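You operate a simulated robot arm through the tools that you are given. There is no shell and no other tool. Be economical: measure what you need, move in short steps, check, and stop when the job is done.

You are at the controls of a simulated two-armed robot. One attempt, no reset.

JOB
On the side counter top, fold the striped tea towel in half.

It is judged by the outcome, as a careful person would: the job done as asked, and still so three seconds after it is handed in. It fails if anything else is knocked over, pushed out of place, dropped, spilled or broken. Flat cloth is picked up by pressing the open fingertips on it (5 to 10 N) and closing them slowly along it; thin cloth reads only 2 to 8 mm in the jaws.

ROBOT AND FRAMES
Two 7-joint arms with two-finger parallel grippers on one trunk, on a base that drives. Base frame: it is fixed to the floor where the robot stands at the start and does not move with it; the origin is under the middle of the robot, x ahead of it, y to its left, z up; the surface under the hand at the start is at about z = 92. Units: cm, rad, N and s.
The left shoulder is at the start at [7.1, 15.6, 115.5], the right one opposite. Places, roughly: side counter top [70, -20, 90]. Payload 3.91 kg a hand.
The TCP of each hand is the grasp point between the finger pads, 3 cm short of the fingertips. In the tool frame z runs along the fingers and y along their closing line. Largest opening 11 cm; finger width 2, thickness 1; the body of the gripper, 4.8 by 11.2 cm, starts 5.5 cm behind the TCP.
Orientation is that of the tool frame in the base frame, as a unit quaternion [x, y, z, w]. With the fingers straight down and closing along the base's y, the tool's x points along the base's -x, its y along +y and its z along -z.

CONTROLS
- The arms move only by the tool move_arm. It takes "left_rows", "right_rows" or both (then of equal length, played together; a hand with none holds still); each is a list of rows, each an object (a shift or turn left out is 0, a gripper value left out holds the last) with "dp": the shift along the tool's x, y, z in cm, a list of three; "rot": the turn, a rotation vector about the tool's x, y, z in rad, a list of three; "fingers": the opening, from 0 (shut) to 1 (fully open). In form: [{"dp": [tx, ty, tz], "rot": [rx, ry, rz], "fingers": fingers}, ...]. A call has 1 to 12 rows; each row shifts and turns the commanded pose from where the row before left it, along the tool's axes as they then stand. A row lasts 0.2 s, in which the tool goes at most 5 cm and 0.15 rad; a call with a longer step from one row to the next is refused whole, and so is a gripper value outside its range. A pose out of reach is approached as far as the arm can. The call stops where the force on the tool passes 40 N (or 10 N more than at its start, if that is more) or the arm is blocked; 0.2 s more then pass. The fingers move at their own pace (about 10.8 cm/s each) and stop on an object; they squeeze with about 44 N. The grip force told is the motor's: it shows also when the fingers shut on nothing. Time passes only in rows, and 0.2 s behind the last, so rows that do not move let the fingers close. It gives the time, the measured TCP pose, the force on the tool (base axes), the opening and the grip force at its end, in the units of the frame above (readings bear some noise), with the torque about the TCP (base axes, N m) and any sound that the robot's microphone picked up, and new pictures: "views" is both (left out), scene, wrist or none (wrist: the cameras of the hands that moved).
- Cameras (640 x 400 px; columns grow to the right, rows downward): "scene" is now at [13.98, -0.63, 139.33]; the picture's right is [-0.26, -0.97, 0.00], its down [-0.53, 0.14, -0.84] and it looks along [0.81, -0.22, -0.55] (base axes); focal length 214 px, centre (320, 200). "left" rides on the left gripper at [7.2, -1.7, -10.4] in its tool frame; the picture's right is [0.23, 0.97, 0.00], its down [-0.76, 0.18, -0.62] and it looks along [-0.61, 0.14, 0.78] (tool axes); focal length 222 px, centre (320, 200). "right" rides on the right gripper at [7.2, 1.7, -10.3] in its tool frame; the picture's right is [-0.23, 0.97, 0.00], its down [-0.76, -0.18, -0.62] and it looks along [-0.61, -0.14, 0.78] (tool axes); focal length 222 px, centre (320, 200). There is no depth. A picture from a camera that has moved, and an enlarged one, comes with that camera's place and axes in the base frame and with its lens. The place of the scene camera against the robot may be out by one fixed shift of up to 2.5 cm in any direction.
- lift_body(by): slides the trunk up (or, below 0, down) by that many cm; the arms and the scene camera ride with it, the base frame stays. It gives what a move gives, with no picture.
- base_move(legs): drives the robot by 1 to 6 legs, each [ahead, left, turn to the left] in cm, cm and rad, along the robot's own axes; the way and the turn of a leg run together, so that a leg with both is an arc; at most 150 cm and 3.142 rad a leg. The arms and the cameras ride along, it lands a little off, and it stops where it bumps. It gives what a move gives, and a new picture of the scene camera.
- turn_head(pan, tilt): turns the head with the scene camera to pan (to the left, within 1.501 rad either way) and tilt (down, from -0.506 to 1.204), counted from straight ahead of the robot. It gives what a move gives, and a new picture of the scene camera.
- inspect(camera, box): a new picture of the part [left, top, right, bottom] of that camera's present view, enlarged. The clock stands still meanwhile.
- close_job(): hands the job in; it is judged then, once.

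Go step by step. Nothing tells you exact positions but the pictures and the camera data: compare them with the known pose of the tool, close in by small moves and look again before you grip or let go. The budget is 120 turns and 260 pictures, counting those below and the enlarged ones. Unless the task says otherwise, let go and move clear before handing in.

The tools are called after "Call:" as name(argument=value, ...) on one line, values as JSON. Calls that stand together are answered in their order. move_arm: Moves the arms, as the interface text tells. Its arguments: {"type":"object","properties":{"left_rows":{"type":"array"},"right_rows":{"type":"array"},"views":{"type":"string","enum":["both","scene","wrist","none"]}},"required":[]} The other tools are called the same way: lift_body (by) slides the trunk up or down; base_move (legs) drives the base; turn_head (pan, tilt) turns the head that bears the scene camera; inspect (camera, box) takes an enlarged picture of a part of a camera's view; close_job () hands the job in.

At the start:

```text
time: 0.0
left_ee_pos: [80.59, 12.2, 112.64]
left_ee_rot: [0.0, 1.0, 0.0, 0.0]
left_contact_force: [0.1, 0.5, -0.2]
left_torque: [0.01, 0.01, -0.02]
left_opening: 11.01
left_gripper_force: 0.1
right_ee_pos: [64.54, -42.67, 111.71]
right_ee_rot: [0.001, 1.0, 0.0, -0.001]
right_contact_force: [0.4, -0.6, 0.1]
right_torque: [0.01, 0.01, 0.02]
right_opening: 11.02
right_gripper_force: 0.0
trunk travel left (down, up): [-60.0, 34.0]
robot x, y, heading: [-0.38, 0.25, 0.004]
head pan, tilt: [-0.262, 0.579]
```

scene: 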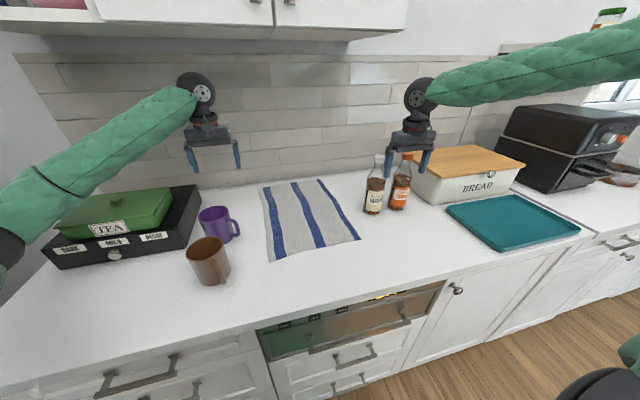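
right: 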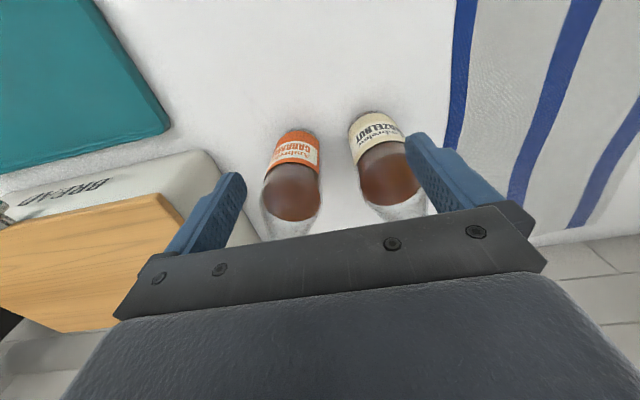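
left: 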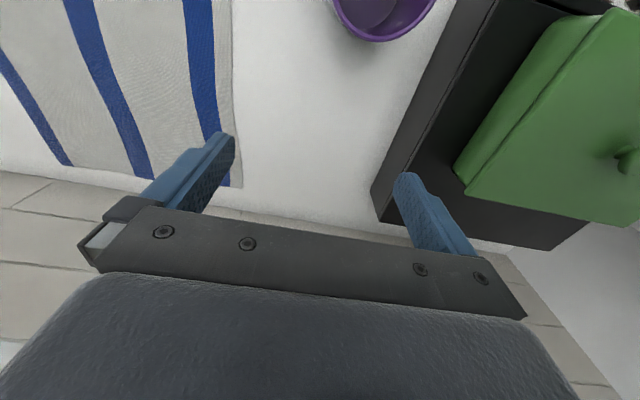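

The towel lies at about x 58–101, y −25 to 3, with its stripes along x; bottles stand to its right and mugs to its left. I'll fold the near edge onto the far edge with both hands. First I pull the hands back, clear of the cabinet and bottles.

Call:
move_arm(left_rows=[{"dp": [4, 0, 0]}, {"dp": [4, 0, 0]}, {"dp": [4, 0, 0]}, {"dp": [4, 0, 0]}, {"dp": [4, 0, 0]}], right_rows=[{"dp": [1.5, 0, -1]}, {"dp": [1.5, 0, -1]}, {"dp": [1.5, 0, -1]}, {"dp": [1.5, 0, -1]}, {"dp": [0, 0, -1]}], views="both")

```text
time: 1.2
left_ee_pos: [60.4, 12.15, 112.62]
left_ee_rot: [0.0, 1.0, -0.001, 0.0]
left_contact_force: [0.2, 0.0, -0.6]
left_torque: [0.0, -0.01, 0.0]
left_opening: 11.02
left_gripper_force: 0.0
right_ee_pos: [58.52, -42.74, 116.63]
right_ee_rot: [0.0, 1.0, -0.001, 0.001]
right_contact_force: [1.0, -0.5, -0.2]
right_torque: [-0.03, 0.02, 0.0]
right_opening: 11.01
right_gripper_force: 0.1
trunk travel left (down, up): [-60.0, 34.0]
robot x, y, heading: [-0.27, 0.08, -0.002]
head pan, tilt: [-0.262, 0.579]
camera scene: at [13.95, -0.58, 139.33], right [-0.26, -0.97, 0.0], down [-0.53, 0.14, -0.84], along [0.81, -0.22, -0.55], focal length 214 px, centre (320, 200)
camera right: at [51.26, -40.99, 127.04], right [0.23, 0.97, 0.0], down [0.76, -0.18, 0.62], along [0.61, -0.14, -0.78], focal length 222 px, centre (320, 200)
camera left: at [53.25, 10.66, 123.08], right [-0.23, 0.97, 0.0], down [0.76, 0.18, 0.62], along [0.61, 0.14, -0.78], focal length 222 px, centre (320, 200)
```

scene: 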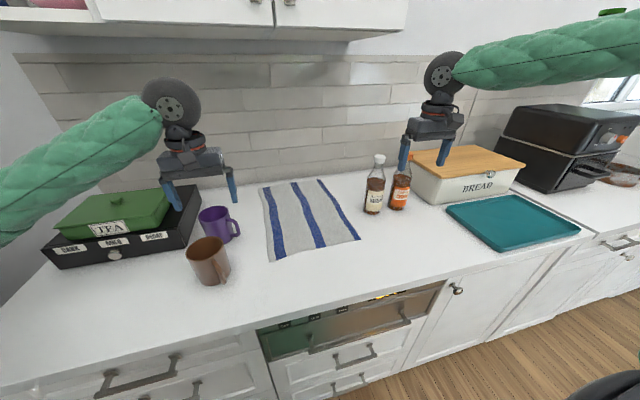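
right: 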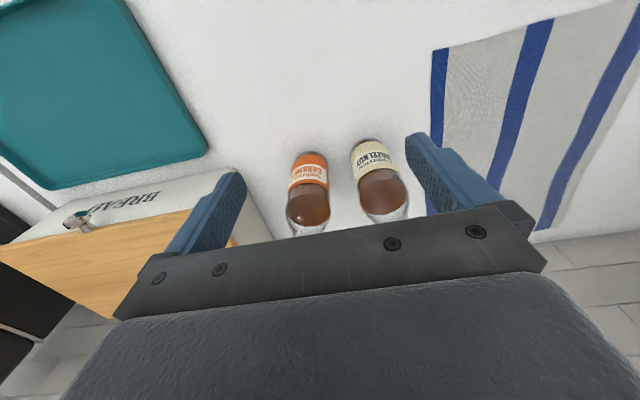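
left: 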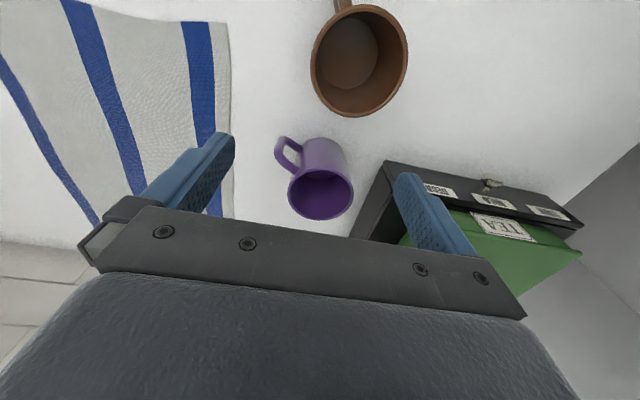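

Both hands are clear. I'll raise the trunk so the forearms pass above the bottles and mugs, then drive to centre the robot on the towel and slightly closer.

Call:
lift_body(by=12)

Call:
base_move(legs=[[0, -13, 0], [5, 0, 0]])

```text
time: 2.7
left_ee_pos: [60.57, 12.29, 124.66]
left_ee_rot: [-0.001, 1.0, 0.0, 0.0]
left_contact_force: [0.2, 0.1, -0.1]
left_torque: [-0.01, -0.02, 0.01]
left_opening: 11.03
left_gripper_force: 0.0
right_ee_pos: [58.52, -42.68, 128.56]
right_ee_rot: [-0.001, 1.0, 0.0, 0.0]
right_contact_force: [-0.6, -0.7, 0.7]
right_torque: [-0.01, 0.0, 0.0]
right_opening: 11.0
right_gripper_force: 0.1
trunk travel left (down, up): [-72.0, 22.0]
robot x, y, heading: [-0.1, -0.19, -0.001]
head pan, tilt: [-0.262, 0.579]
```

```text
time: 4.5
left_ee_pos: [65.69, -0.61, 124.85]
left_ee_rot: [0.0, 1.0, 0.0, 0.0]
left_contact_force: [-0.1, 0.6, -0.1]
left_torque: [-0.02, 0.0, -0.02]
left_opening: 10.99
left_gripper_force: 0.1
right_ee_pos: [63.86, -55.67, 128.38]
right_ee_rot: [-0.001, 1.0, 0.0, -0.002]
right_contact_force: [1.1, 0.0, -1.1]
right_torque: [-0.02, 0.07, 0.02]
right_opening: 11.02
right_gripper_force: 0.0
trunk travel left (down, up): [-72.0, 22.0]
robot x, y, heading: [5.22, -13.25, 0.002]
head pan, tilt: [-0.262, 0.579]
camera scene: at [19.33, -13.62, 151.31], right [-0.26, -0.97, 0.0], down [-0.53, 0.14, -0.84], along [0.81, -0.22, -0.55], focal length 214 px, centre (320, 200)
```

scene: 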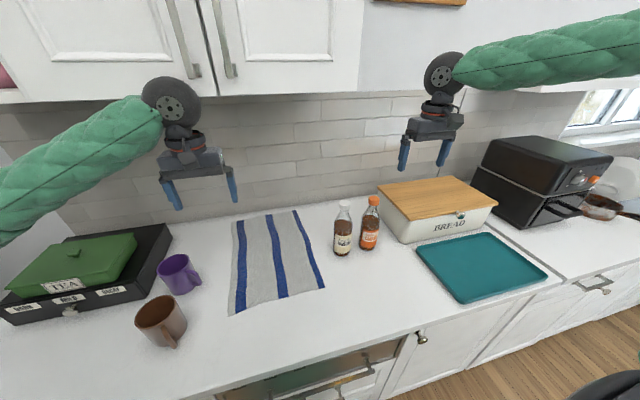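

Now I'll bring the hands high above the near corners.

Call:
move_arm(left_rows=[{"dp": [1, -0.1, 0]}, {"dp": [1, -0.1, 0]}, {"dp": [1, -0.1, 0]}, {"dp": [1, -0.1, 0]}, {"dp": [1, -0.1, 0]}, {"dp": [1, -0.1, 0]}, {"dp": [1, -0.1, 0]}, {"dp": [1, -0.1, 0]}, {"dp": [0, 0, 3], "fingers": 0.5}, {"dp": [0, 0, 3]}, {"dp": [0, 0, 3]}], right_rows=[{"dp": [0.6, 3.8, 0]}, {"dp": [0.6, 3.8, 0]}, {"dp": [0.6, 3.8, 0]}, {"dp": [0.6, 3.8, 0]}, {"dp": [0.6, 3.8, 0]}, {"dp": [0.6, 3.8, 0]}, {"dp": [0.6, 3.8, 0]}, {"dp": [0.6, 3.8, 0]}, {"dp": [0, 0, 4], "fingers": 0.5}, {"dp": [0, 0, 4]}, {"dp": [0, 0, 4]}])

```text
time: 6.9
left_ee_pos: [57.58, -1.54, 115.79]
left_ee_rot: [0.0, 1.0, 0.0, -0.001]
left_contact_force: [0.2, 0.3, 1.5]
left_torque: [0.0, 0.06, -0.03]
left_opening: 5.46
left_gripper_force: 0.1
right_ee_pos: [58.97, -25.25, 116.48]
right_ee_rot: [0.0, 1.0, 0.0, -0.002]
right_contact_force: [-0.4, -0.2, -0.8]
right_torque: [0.01, -0.02, -0.01]
right_opening: 5.51
right_gripper_force: 0.0
trunk travel left (down, up): [-72.0, 22.0]
robot x, y, heading: [5.13, -13.18, 0.003]
head pan, tilt: [-0.262, 0.579]
camera scene: at [19.27, -13.63, 151.32], right [-0.26, -0.97, 0.0], down [-0.53, 0.14, -0.84], along [0.81, -0.22, -0.55], focal length 214 px, centre (320, 200)
camera right: at [51.83, -23.62, 126.83], right [0.23, 0.97, 0.0], down [0.76, -0.18, 0.62], along [0.6, -0.14, -0.78], focal length 222 px, centre (320, 200)
camera left: at [50.47, -3.12, 126.08], right [-0.23, 0.97, 0.0], down [0.76, 0.18, 0.62], along [0.61, 0.14, -0.78], focal length 222 px, centre (320, 200)
```

scene: 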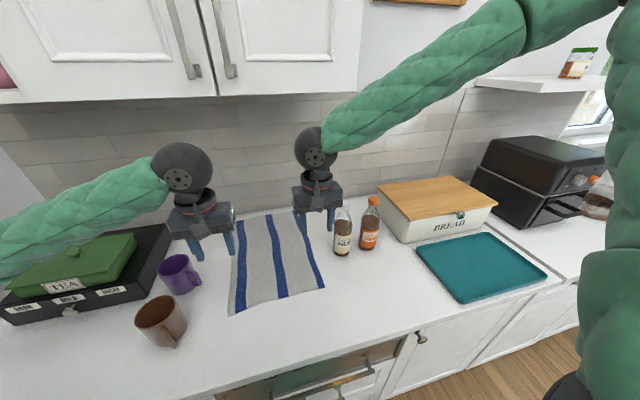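
right: 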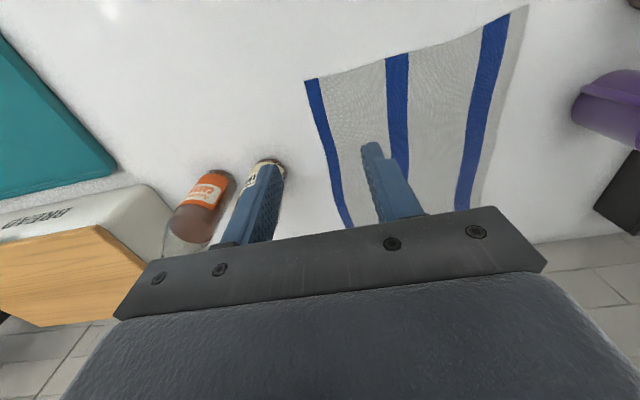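
left: 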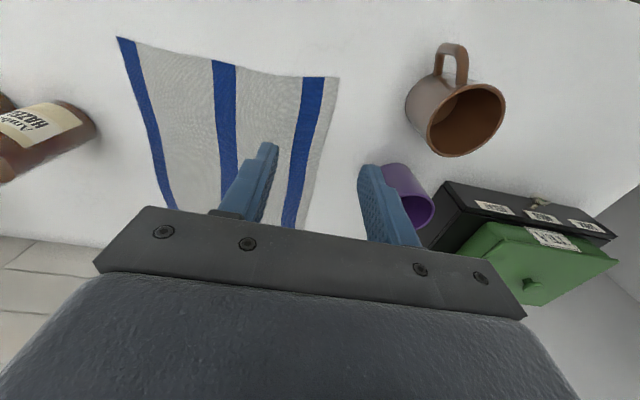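

The corners agree across cameras: near-left about (55.7, 0.5), near-right about (57.3, −26.9). I'll descend to just above the cloth with the fingers narrowed.

Call:
move_arm(left_rows=[{"dp": [0, 0, 3.5], "fingers": 0.32}, {"dp": [0, 0, 3.5]}, {"dp": [0, 0, 3.5]}, {"dp": [0, 0, 3.5]}, {"dp": [0, 0, 3]}, {"dp": [0, 0, 1]}], right_rows=[{"dp": [0, 0, 3.7], "fingers": 0.32}, {"dp": [0, 0, 3.7]}, {"dp": [0, 0, 3.7]}, {"dp": [0, 0, 3.7]}, {"dp": [0, 0, 3]}, {"dp": [0, 0, 1]}])

```text
time: 8.3
left_ee_pos: [57.47, -1.52, 97.75]
left_ee_rot: [0.0, 1.0, 0.001, 0.001]
left_contact_force: [-0.6, 0.4, 0.0]
left_torque: [0.0, 0.01, 0.02]
left_opening: 3.51
left_gripper_force: 0.0
right_ee_pos: [58.76, -25.14, 97.76]
right_ee_rot: [0.0, 1.0, 0.001, -0.001]
right_contact_force: [-1.5, 0.6, 0.7]
right_torque: [-0.01, 0.02, 0.01]
right_opening: 3.54
right_gripper_force: 0.1
trunk travel left (down, up): [-72.0, 22.0]
robot x, y, heading: [4.96, -13.15, -0.001]
head pan, tilt: [-0.262, 0.579]
camera scene: at [19.05, -13.58, 151.34], right [-0.26, -0.97, 0.0], down [-0.53, 0.14, -0.84], along [0.81, -0.22, -0.55], focal length 214 px, centre (320, 200)
camera right: at [51.67, -23.52, 108.14], right [0.23, 0.97, 0.0], down [0.76, -0.18, 0.62], along [0.61, -0.14, -0.78], focal length 222 px, centre (320, 200)
camera left: at [50.31, -3.15, 108.09], right [-0.23, 0.97, 0.0], down [0.76, 0.18, 0.63], along [0.61, 0.14, -0.78], focal length 222 px, centre (320, 200)
```

scene: 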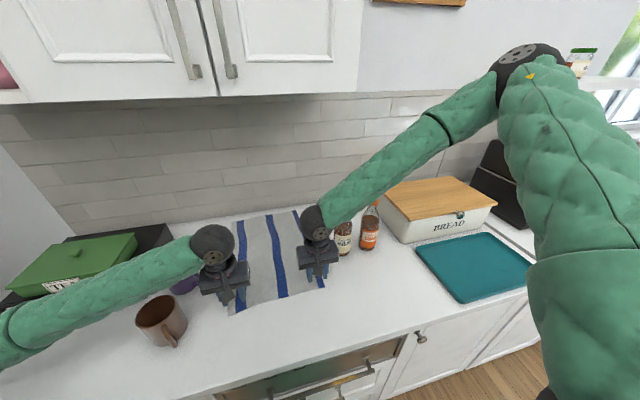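
right: 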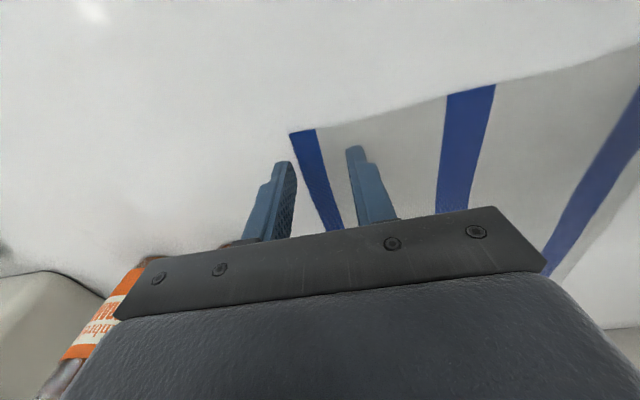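
left: 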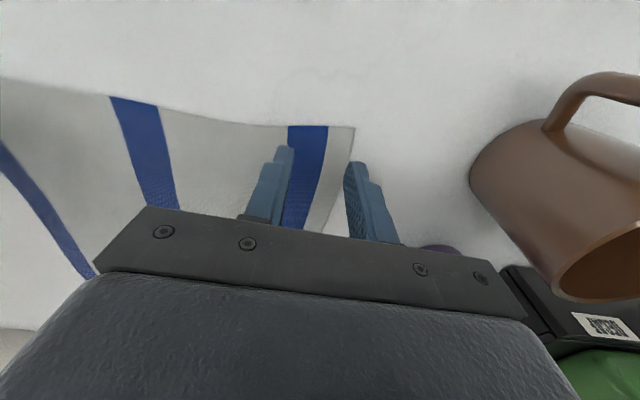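

The fingers sit at the corners, with the outer ones just off the cloth. I'll shift in 0.8 cm and creep down to contact.

Call:
move_arm(left_rows=[{"dp": [0, -0.8, 0.5]}, {"dp": [0, 0, 0.5]}, {"dp": [0, 0, 0.5]}, {"dp": [0, 0, 0.4]}, {"dp": [0, 0, 0.3]}], right_rows=[{"dp": [0, 0.8, 0.5]}, {"dp": [0, 0, 0.5]}, {"dp": [0, 0, 0.5]}, {"dp": [0, 0, 0.4]}, {"dp": [0, 0, 0.3]}], views="none")

```text
time: 9.5
left_ee_pos: [57.48, -2.25, 95.51]
left_ee_rot: [0.0, 1.0, 0.0, 0.001]
left_contact_force: [-0.1, -0.3, -1.0]
left_torque: [0.01, -0.01, -0.02]
left_opening: 3.53
left_gripper_force: 0.1
right_ee_pos: [58.86, -24.37, 95.52]
right_ee_rot: [-0.001, 1.0, 0.0, 0.0]
right_contact_force: [0.1, -0.3, -0.6]
right_torque: [0.02, 0.0, -0.02]
right_opening: 3.5
right_gripper_force: 0.1
trunk travel left (down, up): [-72.0, 22.0]
robot x, y, heading: [4.75, -12.81, 0.004]
head pan, tilt: [-0.262, 0.579]
```

Call:
move_arm(left_rows=[{"dp": [0, 0, 0.3]}, {"dp": [0, 0, 0.2]}, {"dp": [0, 0, 0.2]}], right_rows=[{"dp": [0, 0, 0.3]}, {"dp": [0, 0, 0.2]}, {"dp": [0, 0, 0.2]}], views="none")

```text
time: 10.3
left_ee_pos: [57.53, -2.34, 95.22]
left_ee_rot: [0.0, 1.0, -0.002, 0.003]
left_contact_force: [3.9, 0.7, 28.0]
left_torque: [0.28, -0.04, -0.02]
left_opening: 3.53
left_gripper_force: 0.0
right_ee_pos: [58.73, -24.39, 95.17]
right_ee_rot: [-0.001, 1.0, 0.002, 0.001]
right_contact_force: [2.6, 1.5, 13.2]
right_torque: [-0.1, -0.06, 0.02]
right_opening: 3.53
right_gripper_force: 0.1
trunk travel left (down, up): [-72.0, 22.0]
robot x, y, heading: [5.2, -12.89, 0.003]
head pan, tilt: [-0.262, 0.579]
```

Contact is at TCP z≈95.2. I'll ease both to about 8 N and check.

Call:
move_arm(left_rows=[{"dp": [0, 0, -0.25]}, {}], right_rows=[{"dp": [0, 0, -0.08]}, {}], views="wrist")

```text
time: 10.9
left_ee_pos: [57.25, -2.29, 95.11]
left_ee_rot: [-0.001, 1.0, 0.0, 0.001]
left_contact_force: [1.9, -1.0, 10.4]
left_torque: [0.03, -0.02, -0.05]
left_opening: 3.5
left_gripper_force: 0.0
right_ee_pos: [58.63, -24.42, 95.16]
right_ee_rot: [-0.001, 1.0, 0.001, 0.001]
right_contact_force: [3.9, -0.7, 27.3]
right_torque: [-0.32, -0.12, 0.07]
right_opening: 3.52
right_gripper_force: 0.1
trunk travel left (down, up): [-72.0, 22.0]
robot x, y, heading: [5.01, -13.13, 0.005]
head pan, tilt: [-0.262, 0.579]
camera right: at [51.54, -22.79, 105.51], right [0.23, 0.97, 0.0], down [0.76, -0.18, 0.62], along [0.61, -0.14, -0.78], focal length 222 px, centre (320, 200)
camera left: at [50.18, -3.92, 105.51], right [-0.23, 0.97, 0.0], down [0.76, 0.18, 0.63], along [0.61, 0.14, -0.78], focal length 222 px, centre (320, 200)
```

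right: 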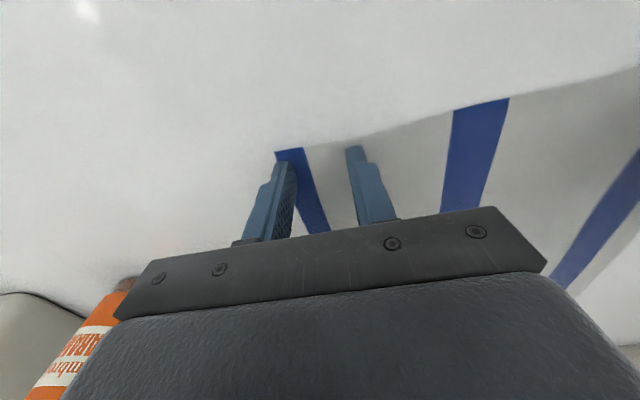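
left: 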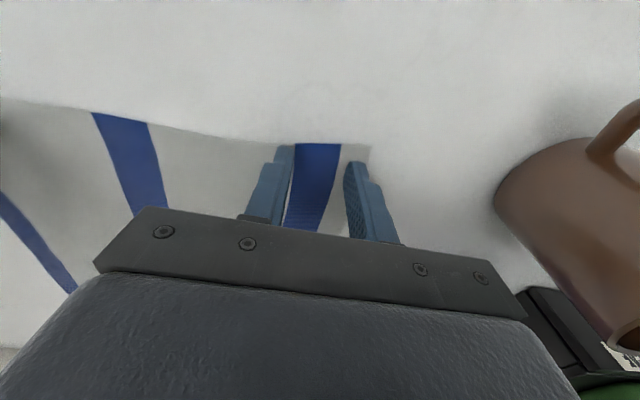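

Fingers of both hands sit on the cloth near the edge. I'll ease the right slightly and close both slowly.

Call:
move_arm(left_rows=[{}, {"fingers": 0.28}, {"fingers": 0.24}, {"fingers": 0.2}, {"fingers": 0.16}, {"fingers": 0.12}, {"fingers": 0.08}, {"fingers": 0.04}, {"fingers": 0.0}, {}, {}], right_rows=[{"dp": [0, 0, -0.18]}, {"fingers": 0.28}, {"fingers": 0.24}, {"fingers": 0.2}, {"fingers": 0.16}, {"fingers": 0.12}, {"fingers": 0.08}, {"fingers": 0.04}, {"fingers": 0.0}, {}, {}], views="wrist")

```text
time: 13.3
left_ee_pos: [57.52, -2.22, 95.07]
left_ee_rot: [0.001, 1.0, 0.001, 0.002]
left_contact_force: [0.8, -13.0, 10.6]
left_torque: [-0.37, 0.02, -0.01]
left_opening: 0.19
left_gripper_force: 41.3
right_ee_pos: [58.7, -24.36, 95.08]
right_ee_rot: [-0.001, 1.0, 0.0, 0.0]
right_contact_force: [-1.7, 14.2, 2.9]
right_torque: [0.43, 0.03, 0.03]
right_opening: 0.19
right_gripper_force: 41.5
trunk travel left (down, up): [-72.0, 22.0]
robot x, y, heading: [5.1, -12.69, 0.0]
head pan, tilt: [-0.262, 0.579]
camera right: at [51.54, -22.74, 105.55], right [0.23, 0.97, 0.0], down [0.76, -0.18, 0.62], along [0.61, -0.14, -0.78], focal length 222 px, centre (320, 200)
camera left: at [50.23, -3.95, 105.5], right [-0.23, 0.97, 0.0], down [0.76, 0.18, 0.63], along [0.61, 0.14, -0.78], focal length 222 px, centre (320, 200)
```

right: 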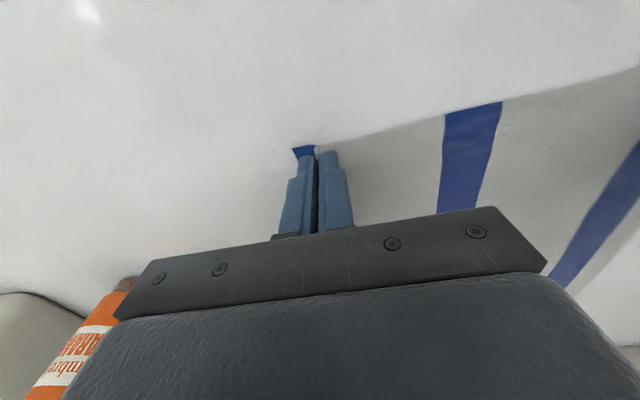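
left: 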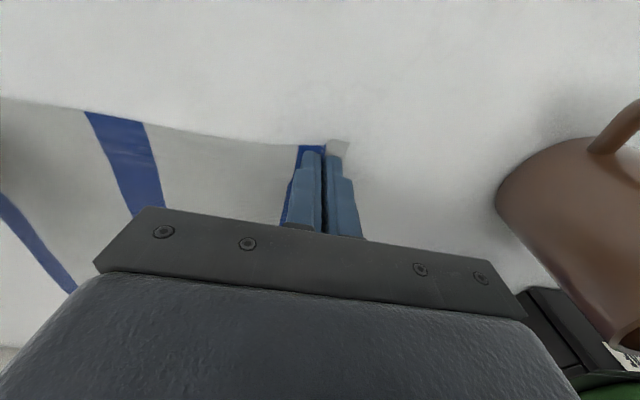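

The jaws read about 2 mm, so cloth is probably held. I'll lift gently and look.

Call:
move_arm(left_rows=[{"dp": [0, 0, -1]}, {"dp": [0, 0, -1.5]}, {"dp": [0, 0, -1.5]}, {"dp": [0, 0, -1.5]}], right_rows=[{"dp": [0, 0, -1]}, {"dp": [0, 0, -1.5]}, {"dp": [0, 0, -1.5]}, {"dp": [0, 0, -1.5]}])

```text
time: 14.3
left_ee_pos: [57.47, -2.2, 100.64]
left_ee_rot: [0.0, 1.0, 0.0, 0.001]
left_contact_force: [1.0, -14.3, 0.7]
left_torque: [-0.44, -0.06, -0.01]
left_opening: 0.21
left_gripper_force: 42.0
right_ee_pos: [58.76, -24.29, 100.73]
right_ee_rot: [-0.001, 1.0, 0.0, 0.0]
right_contact_force: [-0.3, 14.3, -1.1]
right_torque: [0.45, 0.02, 0.03]
right_opening: 0.18
right_gripper_force: 42.4
trunk travel left (down, up): [-72.0, 22.0]
robot x, y, heading: [4.79, -13.09, -0.0]
head pan, tilt: [-0.262, 0.579]
camera scene: at [18.96, -13.59, 151.33], right [-0.26, -0.97, 0.0], down [-0.53, 0.14, -0.84], along [0.81, -0.22, -0.55], focal length 214 px, centre (320, 200)
camera right: at [51.56, -22.75, 111.12], right [0.23, 0.97, 0.0], down [0.76, -0.18, 0.62], along [0.61, -0.14, -0.78], focal length 222 px, centre (320, 200)
camera left: at [50.24, -3.91, 111.03], right [-0.23, 0.97, 0.0], down [0.76, 0.18, 0.62], along [0.61, 0.14, -0.78], focal length 222 px, centre (320, 200)
```

scene: 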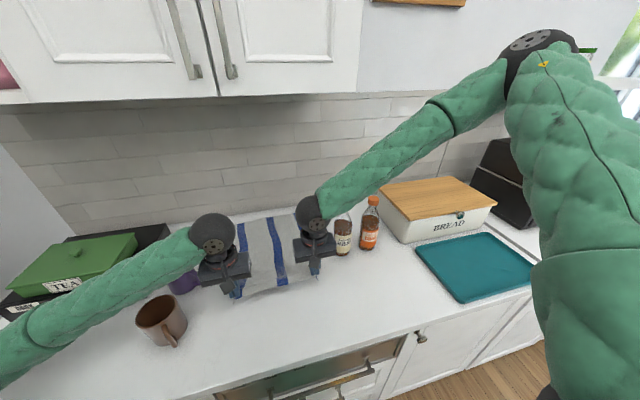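
right: 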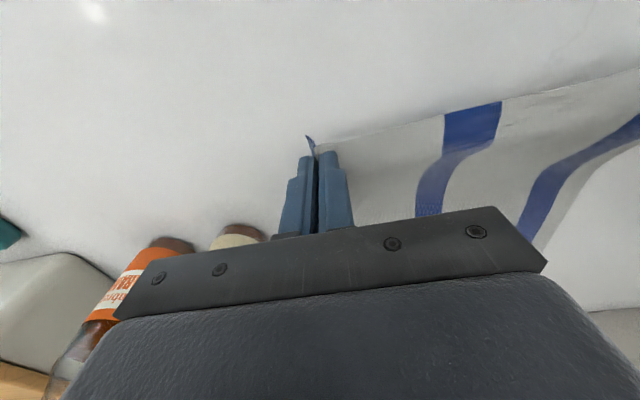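
left: 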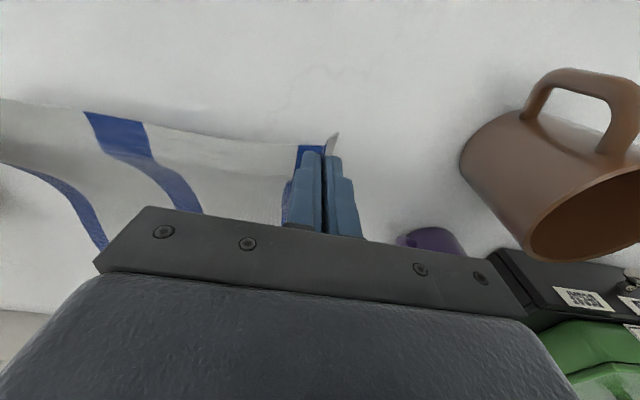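

Both corners are held and the near edge is lifting. I'll carry them up and forward in an arc, staying below the cabinet.

Call:
move_arm(left_rows=[{"dp": [-1, -0.3, -2]}, {"dp": [-2, 0, -2]}, {"dp": [-2, 0, -2]}, {"dp": [-2.5, 0, -1.5]}, {"dp": [-2.5, 0, -1]}, {"dp": [-2.5, 0, 0]}, {"dp": [-2.5, 0, 0]}, {"dp": [-2.5, 0, 0]}], right_rows=[{"dp": [-1, 0.3, -2]}, {"dp": [-2, 0, -2]}, {"dp": [-2, 0, -2]}, {"dp": [-2.5, 0, -1.5]}, {"dp": [-2.5, 0, -1]}, {"dp": [-2.5, 0, 0]}, {"dp": [-2.5, 0, 0]}, {"dp": [-2.5, 0, 0]}])

```text
time: 16.1
left_ee_pos: [75.13, -2.63, 108.94]
left_ee_rot: [0.001, 1.0, 0.0, 0.0]
left_contact_force: [0.7, -1.6, -0.6]
left_torque: [-0.07, 0.06, -0.01]
left_opening: 0.19
left_gripper_force: 41.9
right_ee_pos: [76.41, -24.03, 109.07]
right_ee_rot: [0.0, 1.0, 0.001, -0.002]
right_contact_force: [0.6, 2.0, -0.7]
right_torque: [0.04, 0.03, 0.03]
right_opening: 0.17
right_gripper_force: 41.6
trunk travel left (down, up): [-72.0, 22.0]
robot x, y, heading: [5.09, -13.16, -0.0]
head pan, tilt: [-0.262, 0.579]
camera scene: at [19.22, -13.64, 151.31], right [-0.26, -0.97, 0.0], down [-0.53, 0.14, -0.84], along [0.81, -0.22, -0.55], focal length 214 px, centre (320, 200)
camera right: at [69.27, -22.42, 119.38], right [0.23, 0.97, 0.0], down [0.76, -0.18, 0.62], along [0.6, -0.14, -0.78], focal length 222 px, centre (320, 200)
camera left: at [67.97, -4.3, 119.42], right [-0.23, 0.97, 0.0], down [0.76, 0.18, 0.62], along [0.61, 0.14, -0.78], focal length 222 px, centre (320, 200)
```

scene: 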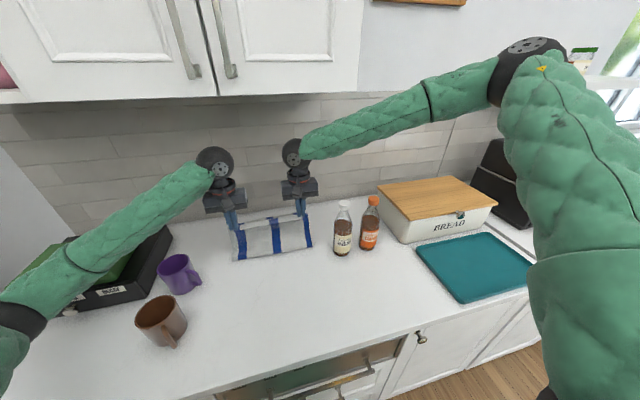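
right: 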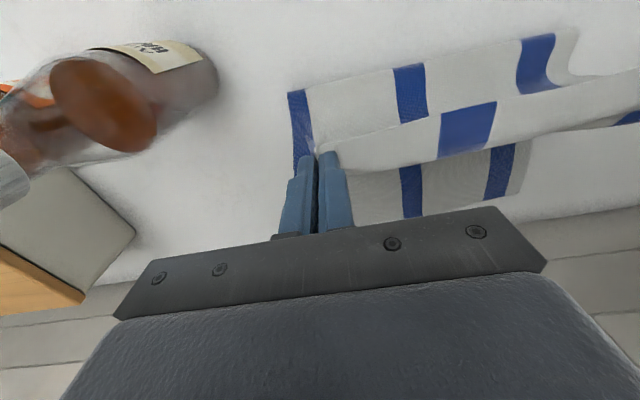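
left: 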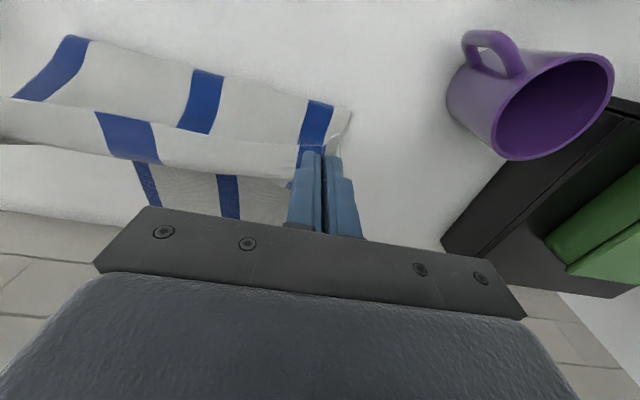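

The cloth drapes nicely. I'll continue forward and down toward the far edge, stopping just above it.

Call:
move_arm(left_rows=[{"dp": [-2.4, 0.1, 0]}, {"dp": [-2.4, 0.1, 0]}, {"dp": [-2.4, 0.1, 0]}, {"dp": [-2.4, 0.1, 1]}, {"dp": [-2.4, 0.1, 1]}, {"dp": [-2.4, 0.1, 1.5]}, {"dp": [-2.4, 0.1, 2]}, {"dp": [-2.4, 0, 2]}, {"dp": [-1.5, 0, 2]}], right_rows=[{"dp": [-2.4, 0, 0]}, {"dp": [-2.4, 0, 0]}, {"dp": [-2.4, 0, 0]}, {"dp": [-2.4, 0, 1]}, {"dp": [-2.4, 0, 1]}, {"dp": [-2.4, 0, 1.5]}, {"dp": [-2.4, 0, 2]}, {"dp": [-2.4, 0, 2]}, {"dp": [-1.5, 0, 2]}])

```text
time: 17.1
left_ee_pos: [84.44, -2.96, 108.12]
left_ee_rot: [0.005, 1.0, -0.003, 0.002]
left_contact_force: [0.1, -27.3, 1.1]
left_torque: [-0.83, 0.0, 0.04]
left_opening: 0.2
left_gripper_force: 42.0
right_ee_pos: [84.33, -25.62, 109.13]
right_ee_rot: [-0.003, 1.0, 0.004, 0.0]
right_contact_force: [0.1, 27.2, -1.9]
right_torque: [0.82, 0.03, -0.01]
right_opening: 0.15
right_gripper_force: 42.0
right hand out of reach, approached as far as the arm can: row 3, 4, 5
trunk travel left (down, up): [-72.0, 22.0]
robot x, y, heading: [5.25, -12.85, 0.002]
head pan, tilt: [-0.262, 0.579]
stopped in row 5 (right hand): the force on the tool passed its limit at 45 N (the readings are from after the stop); the commanded pose is now the measured one
camera scene: at [19.25, -13.66, 151.3], right [-0.26, -0.97, 0.0], down [-0.53, 0.14, -0.84], along [0.81, -0.22, -0.55], focal length 214 px, centre (320, 200)
camera right: at [77.03, -24.17, 119.51], right [0.22, 0.98, 0.01], down [0.76, -0.18, 0.62], along [0.61, -0.13, -0.78], focal length 222 px, centre (320, 200)
camera left: at [77.26, -4.42, 118.53], right [-0.22, 0.98, -0.01], down [0.76, 0.17, 0.62], along [0.61, 0.13, -0.78], focal length 222 px, centre (320, 200)
```

scene: 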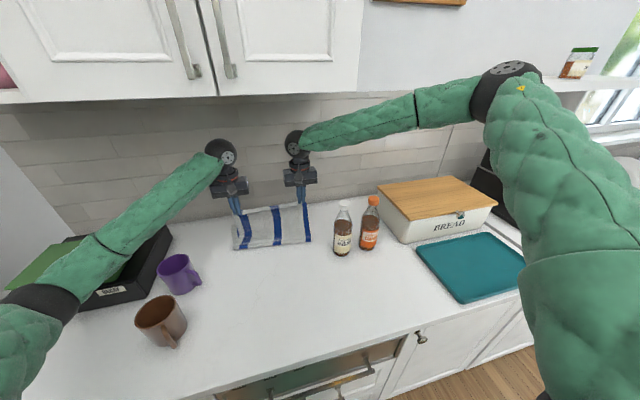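
right: 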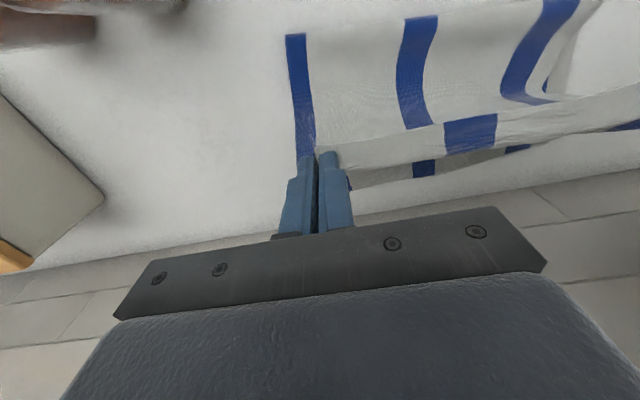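
left: 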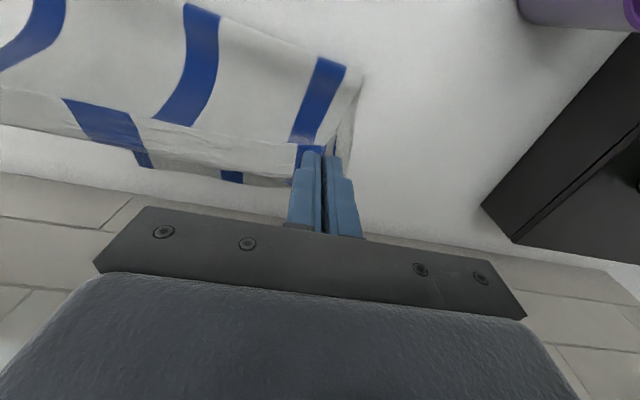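

The right arm hit a posture limit and the cloth went taut between the hands. I'll ease the tension and try advancing lower, with small steps.

Call:
move_arm(left_rows=[{"dp": [0, 0, 0]}, {"dp": [0, 0, 0.5]}, {"dp": [0, 0, 1]}, {"dp": [0, 0, 1]}, {"dp": [0, 0, 0]}], right_rows=[{"dp": [0, 0.8, 0]}, {"dp": [0, 0.6, 1]}, {"dp": [0, 0, 1.3]}, {"dp": [0, 0, 1.3]}, {"dp": [-1, 0, 0]}], views="scene")

```text
time: 17.9
left_ee_pos: [84.31, -2.95, 107.11]
left_ee_rot: [0.006, 1.0, -0.005, 0.001]
left_contact_force: [-1.5, -25.0, 0.5]
left_torque: [-0.79, 0.06, 0.02]
left_opening: 0.25
left_gripper_force: 42.1
right_ee_pos: [83.28, -25.76, 108.04]
right_ee_rot: [-0.004, 1.0, 0.006, 0.002]
right_contact_force: [1.0, 23.4, -1.7]
right_torque: [0.73, -0.01, 0.0]
right_opening: 0.18
right_gripper_force: 41.8
right hand out of reach, approached as far as the arm can: row 1, 2, 3
trunk travel left (down, up): [-72.0, 22.0]
robot x, y, heading: [5.32, -12.66, 0.002]
head pan, tilt: [-0.262, 0.579]
stopped in row 3 (right hand): the force on the tool passed its limit at 41 N (the readings are from after the stop); the commanded pose is now the measured one
camera scene: at [19.02, -13.58, 151.34], right [-0.26, -0.97, 0.0], down [-0.53, 0.14, -0.84], along [0.81, -0.22, -0.55], focal length 214 px, centre (320, 200)
```

scene: 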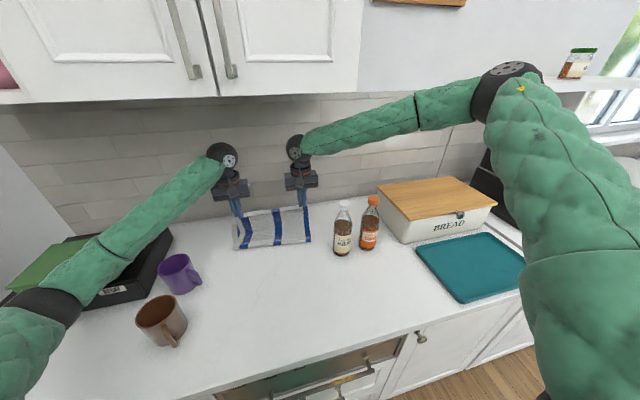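

I'll relieve the tension with the left hand, and back the right hand up the way it came slightly.

Call:
move_arm(left_rows=[{"dp": [0, -0.7, 0]}, {"dp": [0, -0.7, 0]}, {"dp": [0.5, 0, 0]}], right_rows=[{"dp": [0, 0, 0]}, {"dp": [0, 0, 0]}, {"dp": [0.5, 0, 0], "rot": [0, 0, 0]}], views="none")

```text
time: 18.7
left_ee_pos: [83.78, -4.06, 107.22]
left_ee_rot: [0.005, 1.0, -0.003, 0.001]
left_contact_force: [-0.8, -7.0, 0.5]
left_torque: [-0.19, 0.02, 0.0]
left_opening: 0.19
left_gripper_force: 41.8
right_ee_pos: [82.95, -25.99, 107.88]
right_ee_rot: [-0.002, 1.0, 0.004, 0.001]
right_contact_force: [0.2, 7.0, 0.2]
right_torque: [0.2, -0.02, 0.01]
right_opening: 0.14
right_gripper_force: 41.4
trunk travel left (down, up): [-72.0, 22.0]
robot x, y, heading: [4.97, -12.64, 0.007]
head pan, tilt: [-0.262, 0.579]
```

Tension is down. I'll look down to see how much room the base has to drive closer.

Call:
turn_head(pan=0, tilt=1.15)

```text
time: 19.7
left_ee_pos: [83.84, -4.21, 107.11]
left_ee_rot: [0.004, 1.0, -0.003, 0.002]
left_contact_force: [-0.2, -5.4, 0.5]
left_torque: [-0.14, -0.01, 0.04]
left_opening: 0.19
left_gripper_force: 41.3
right_ee_pos: [82.93, -25.95, 107.88]
right_ee_rot: [-0.003, 1.0, 0.005, 0.001]
right_contact_force: [0.6, 5.2, -0.5]
right_torque: [0.17, -0.01, -0.01]
right_opening: 0.19
right_gripper_force: 42.1
trunk travel left (down, up): [-72.0, 22.0]
robot x, y, heading: [5.08, -12.91, 0.002]
head pan, tilt: [0.0, 1.15]
camera scene: at [16.41, -11.29, 146.98], right [0.0, -1.0, 0.0], down [-0.91, 0.0, -0.41], along [0.41, 0.0, -0.91], focal length 214 px, centre (320, 200)
```

scene: 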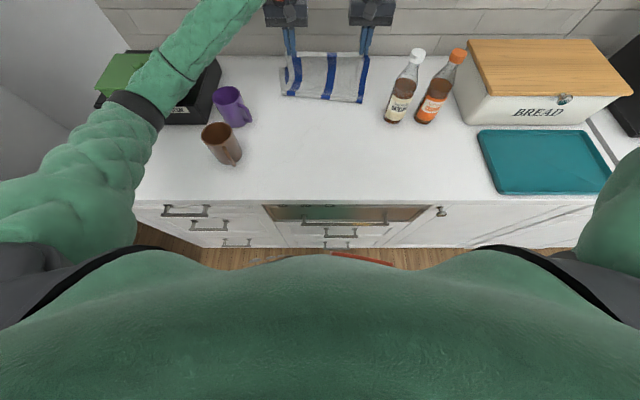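

There are roughly 6–8 cm of room ahead of the base. First I'll test whether yawing the right wrist frees the arm.

Call:
move_arm(left_rows=[{}, {}, {}, {"dp": [-1, 0, 0]}, {"dp": [-1, 0, 0]}], right_rows=[{"rot": [0, 0, 0.12]}, {"rot": [0, 0, 0.12]}, {"rot": [0, 0, 0.12]}, {"dp": [-0.93, 0.35, 0]}, {"dp": [-0.93, 0.35, 0]}], views="none")

```text
time: 20.9
left_ee_pos: [85.86, -4.24, 107.28]
left_ee_rot: [0.005, 1.0, -0.004, 0.002]
left_contact_force: [-1.3, -14.4, 0.8]
left_torque: [-0.47, 0.0, -0.03]
left_opening: 0.17
left_gripper_force: 41.8
right_ee_pos: [84.57, -26.46, 108.31]
right_ee_rot: [0.176, 0.984, 0.005, 0.0]
right_contact_force: [0.8, 14.3, -0.5]
right_torque: [0.44, -0.02, 0.06]
right_opening: 0.18
right_gripper_force: 42.0
right hand out of reach, approached as far as the arm can: row 5
trunk travel left (down, up): [-72.0, 22.0]
robot x, y, heading: [5.5, -13.28, -0.002]
head pan, tilt: [0.0, 1.15]
```

Still limited. The limit eases toward the right arm's own side, so I'll shift the base forward and a bit left, then bring the hands back to the right.

Call:
base_move(legs=[[4, 3, 0]])

Call:
move_arm(left_rows=[{"dp": [0, -1, 0]}, {"dp": [0, -1, 0]}, {"dp": [0, -1, 0]}, {"dp": [0, -1, 0]}], right_rows=[{"dp": [-0.35, -0.93, 0]}, {"dp": [-0.35, -0.93, 0]}, {"dp": [-0.35, -0.93, 0]}, {}], views="both")

```text
time: 21.8
left_ee_pos: [89.84, -1.07, 107.02]
left_ee_rot: [0.004, 1.0, -0.004, 0.001]
left_contact_force: [-0.6, -16.1, 0.5]
left_torque: [-0.52, 0.07, -0.02]
left_opening: 0.19
left_gripper_force: 42.2
right_ee_pos: [88.61, -23.53, 108.26]
right_ee_rot: [0.177, 0.984, 0.005, 0.0]
right_contact_force: [0.9, 17.4, -1.3]
right_torque: [0.49, 0.0, 0.08]
right_opening: 0.17
right_gripper_force: 41.8
trunk travel left (down, up): [-72.0, 22.0]
robot x, y, heading: [9.12, -9.85, 0.004]
head pan, tilt: [0.0, 1.15]
camera scene: at [20.54, -8.18, 146.93], right [0.0, -1.0, 0.0], down [-0.91, 0.0, -0.41], along [0.41, 0.0, -0.91], focal length 214 px, centre (320, 200)
```

scene: 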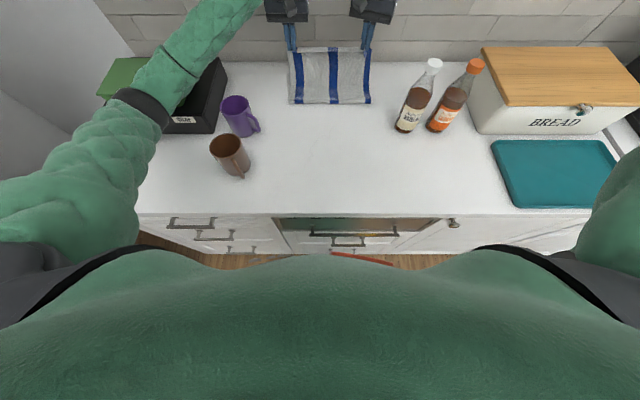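

```text
time: 22.8
left_ee_pos: [89.59, -4.82, 107.52]
left_ee_rot: [0.003, 1.0, -0.003, 0.002]
left_contact_force: [0.5, -2.2, -0.1]
left_torque: [-0.07, 0.0, 0.0]
left_opening: 0.19
left_gripper_force: 41.4
right_ee_pos: [88.17, -26.46, 108.42]
right_ee_rot: [0.176, 0.984, 0.005, 0.002]
right_contact_force: [0.0, 2.5, -0.3]
right_torque: [0.07, 0.02, 0.08]
right_opening: 0.2
right_gripper_force: 41.6
trunk travel left (down, up): [-72.0, 22.0]
robot x, y, heading: [8.6, -10.04, -0.0]
head pan, tilt: [0.0, 1.15]
camera scene: at [20.03, -8.19, 147.02], right [0.0, -1.0, 0.0], down [-0.91, 0.0, -0.41], along [0.41, 0.0, -0.91], focal length 214 px, centre (320, 200)
camera right: at [81.97, -22.48, 118.86], right [0.55, 0.83, 0.01], down [0.65, -0.44, 0.62], along [0.52, -0.34, -0.78], focal length 222 px, centre (320, 200)
camera left: at [82.27, -6.46, 117.81], right [-0.22, 0.98, -0.01], down [0.76, 0.18, 0.63], along [0.61, 0.13, -0.78], focal length 222 px, centre (320, 200)
```

scene: 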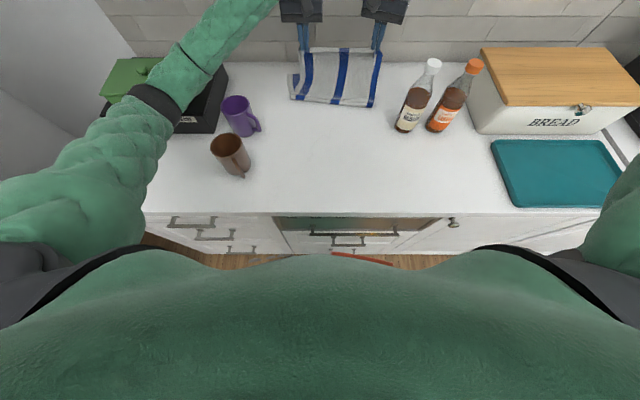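
right: 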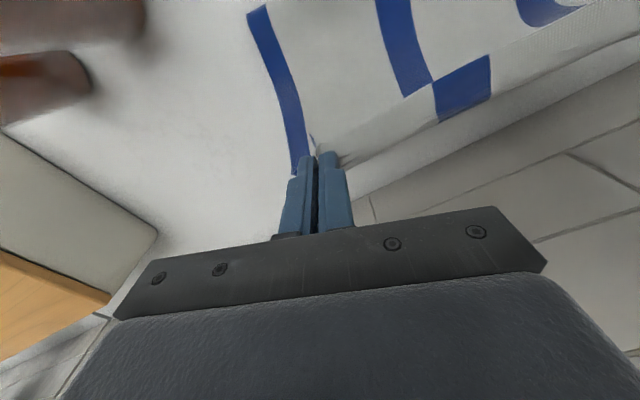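
left: 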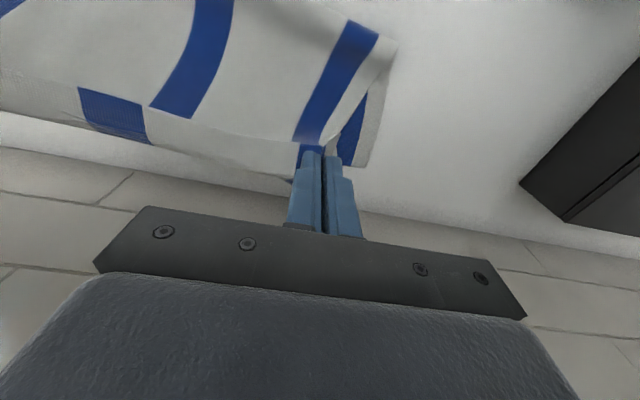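

Progress: hands are at x≈89. Now I'll try forward and down from here.

Call:
move_arm(left_rows=[{"dp": [-1, 0, 1]}, {"dp": [-1, 0, 1]}, {"dp": [-1, 0, 1]}, {"dp": [-1, 0, 1]}], right_rows=[{"dp": [-0.94, 0.35, 1.1]}, {"dp": [-0.94, 0.35, 1.1]}, {"dp": [-0.94, 0.35, 1.1]}, {"dp": [-0.94, 0.35, 1.1]}], views="none")

```text
time: 23.8
left_ee_pos: [93.24, -5.16, 103.8]
left_ee_rot: [0.006, 1.0, -0.004, 0.005]
left_contact_force: [-1.6, -18.9, 1.6]
left_torque: [-0.57, 0.05, -0.03]
left_opening: 0.2
left_gripper_force: 42.1
right_ee_pos: [90.84, -27.48, 105.2]
right_ee_rot: [0.175, 0.985, 0.006, 0.004]
right_contact_force: [1.8, 18.3, -1.7]
right_torque: [0.56, -0.03, 0.1]
right_opening: 0.16
right_gripper_force: 42.3
right hand out of reach, approached as far as the arm can: row 3, 4
trunk travel left (down, up): [-72.0, 22.0]
robot x, y, heading: [9.0, -10.0, 0.005]
head pan, tilt: [0.0, 1.15]
```

Both hands need to go a few cm to the left as well. Driving the base forward-left carries both there and helps the right arm.

Call:
base_move(legs=[[2, 4, 0]])

Call:
move_arm(left_rows=[{"dp": [0, -0.5, 1]}, {"dp": [0, -0.3, 1]}, {"dp": [-0.5, 0, 1]}], right_rows=[{"dp": [0, 0, 1]}, {"dp": [0, 0, 1]}, {"dp": [-0.5, 0, 1]}], views="both")

```text
time: 24.6
left_ee_pos: [93.02, -5.16, 103.7]
left_ee_rot: [0.008, 1.0, -0.004, 0.003]
left_contact_force: [-1.1, -6.1, 0.2]
left_torque: [-0.19, 0.05, -0.01]
left_opening: 0.18
left_gripper_force: 41.3
right_ee_pos: [90.84, -26.88, 105.3]
right_ee_rot: [0.174, 0.985, 0.009, 0.004]
right_contact_force: [0.1, 5.0, -0.4]
right_torque: [0.15, -0.02, 0.04]
right_opening: 0.21
right_gripper_force: 41.4
trunk travel left (down, up): [-72.0, 22.0]
robot x, y, heading: [9.36, -9.3, 0.008]
head pan, tilt: [0.0, 1.15]
stopped in leg 1: the robot was blocked; the commanded pose is now the measured one
camera scene: at [19.69, -7.82, 147.08], right [0.0, -1.0, 0.0], down [-0.91, 0.0, -0.41], along [0.41, 0.0, -0.91], focal length 214 px, centre (320, 200)
```

scene: 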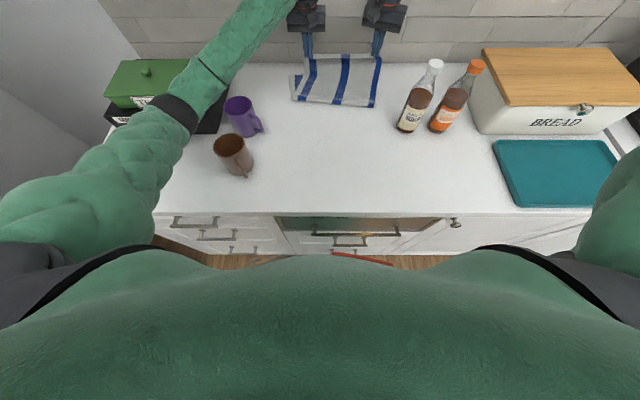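

```text
time: 25.4
left_ee_pos: [93.71, -4.89, 102.21]
left_ee_rot: [0.005, 1.0, -0.006, 0.012]
left_contact_force: [-3.4, -23.1, 1.3]
left_torque: [-0.67, 0.15, -0.1]
left_opening: 0.19
left_gripper_force: 42.3
right_ee_pos: [90.22, -27.3, 103.62]
right_ee_rot: [0.173, 0.985, 0.009, 0.007]
right_contact_force: [3.1, 21.4, -1.5]
right_torque: [0.66, -0.11, 0.09]
right_opening: 0.19
right_gripper_force: 41.8
right hand out of reach, approached as far as the arm can: row 1, 2, 3
trunk travel left (down, up): [-72.0, 22.0]
robot x, y, heading: [9.54, -8.99, 0.006]
head pan, tilt: [0.0, 1.15]
camera scene: at [19.27, -7.1, 147.38], right [0.01, -1.0, 0.0], down [-0.91, -0.01, -0.42], along [0.42, 0.0, -0.91], focal length 214 px, centre (320, 200)
camera right: at [83.91, -23.4, 113.89], right [0.54, 0.84, 0.02], down [0.64, -0.44, 0.63], along [0.54, -0.33, -0.78], focal length 222 px, centre (320, 200)
camera left: at [86.24, -6.42, 112.42], right [-0.22, 0.98, -0.02], down [0.75, 0.18, 0.64], along [0.63, 0.13, -0.77], focal length 222 px, centre (320, 200)
```

scene: 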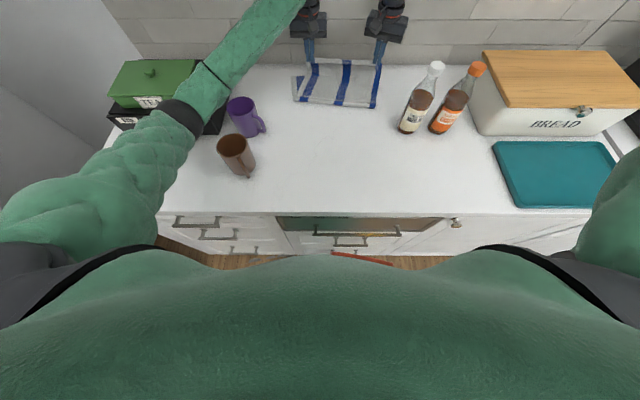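
right: 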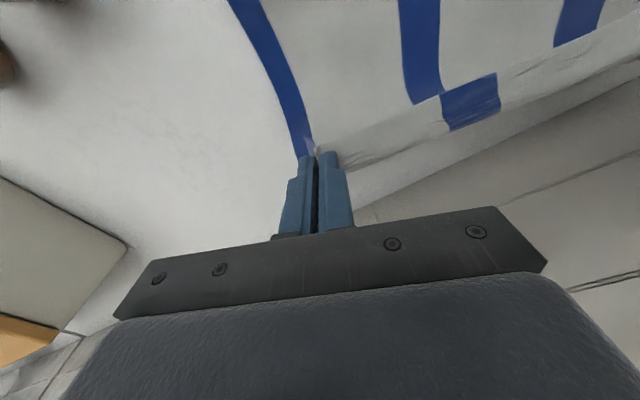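
left: 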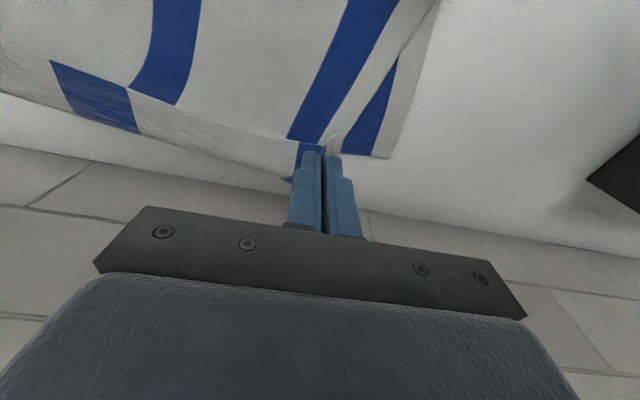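

The base is blocked. I'll look closely at the left side to make sure nothing has been touched there.

Call:
inspect(camera="scene", box=[80, 30, 400, 230])

```text
2.00 times, centred on (240, 130) of scene
camera zoom: at [19.27, -7.1, 147.38], right [0.01, -1.0, 0.0], down [-0.91, -0.01, -0.42], along [0.42, 0.0, -0.91], focal length 429 px, centre (480, 340)
```

zoom: 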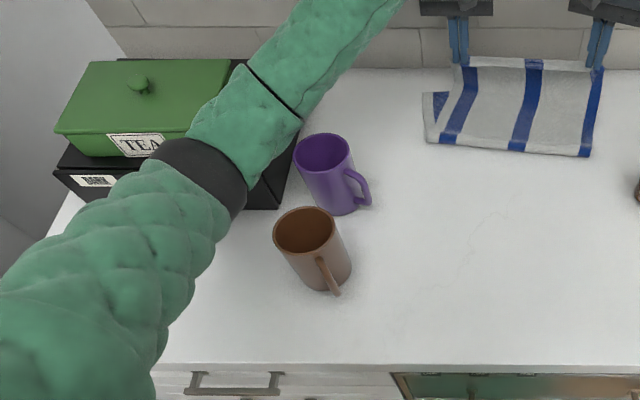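

Box and mugs are where they were, and the left forearm passes clear of them. I'll back off the counter by 1 cm and drive 4 cm left, which carries both corners to the right y.

Call:
base_move(legs=[[-1, 0, 0], [0, 4, 0]])

```text
time: 26.6
left_ee_pos: [92.56, -5.49, 101.59]
left_ee_rot: [0.025, 1.0, 0.0, 0.008]
left_contact_force: [-1.6, -10.2, 0.5]
left_torque: [-0.32, 0.02, -0.05]
left_opening: 0.19
left_gripper_force: 42.0
right_ee_pos: [88.77, -27.2, 103.44]
right_ee_rot: [0.19, 0.982, 0.013, 0.008]
right_contact_force: [1.7, 10.0, -0.6]
right_torque: [0.34, -0.07, 0.08]
right_opening: 0.17
right_gripper_force: 41.3
trunk travel left (down, up): [-72.0, 22.0]
robot x, y, heading: [8.86, -4.96, -0.03]
head pan, tilt: [0.0, 1.15]
camera scene: at [18.21, -5.64, 147.14], right [-0.03, -1.0, -0.01], down [-0.91, 0.03, -0.42], along [0.42, 0.0, -0.91], focal length 214 px, centre (320, 200)
```

scene: 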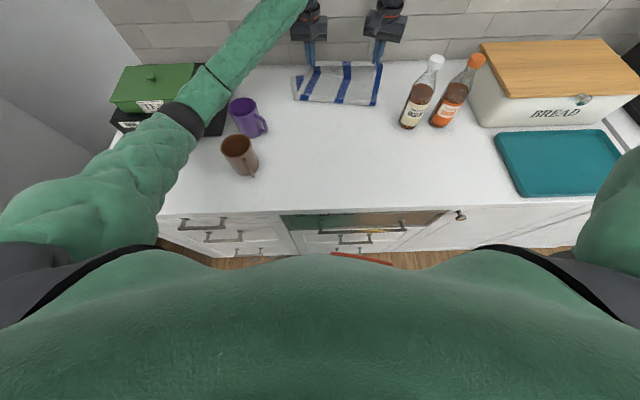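

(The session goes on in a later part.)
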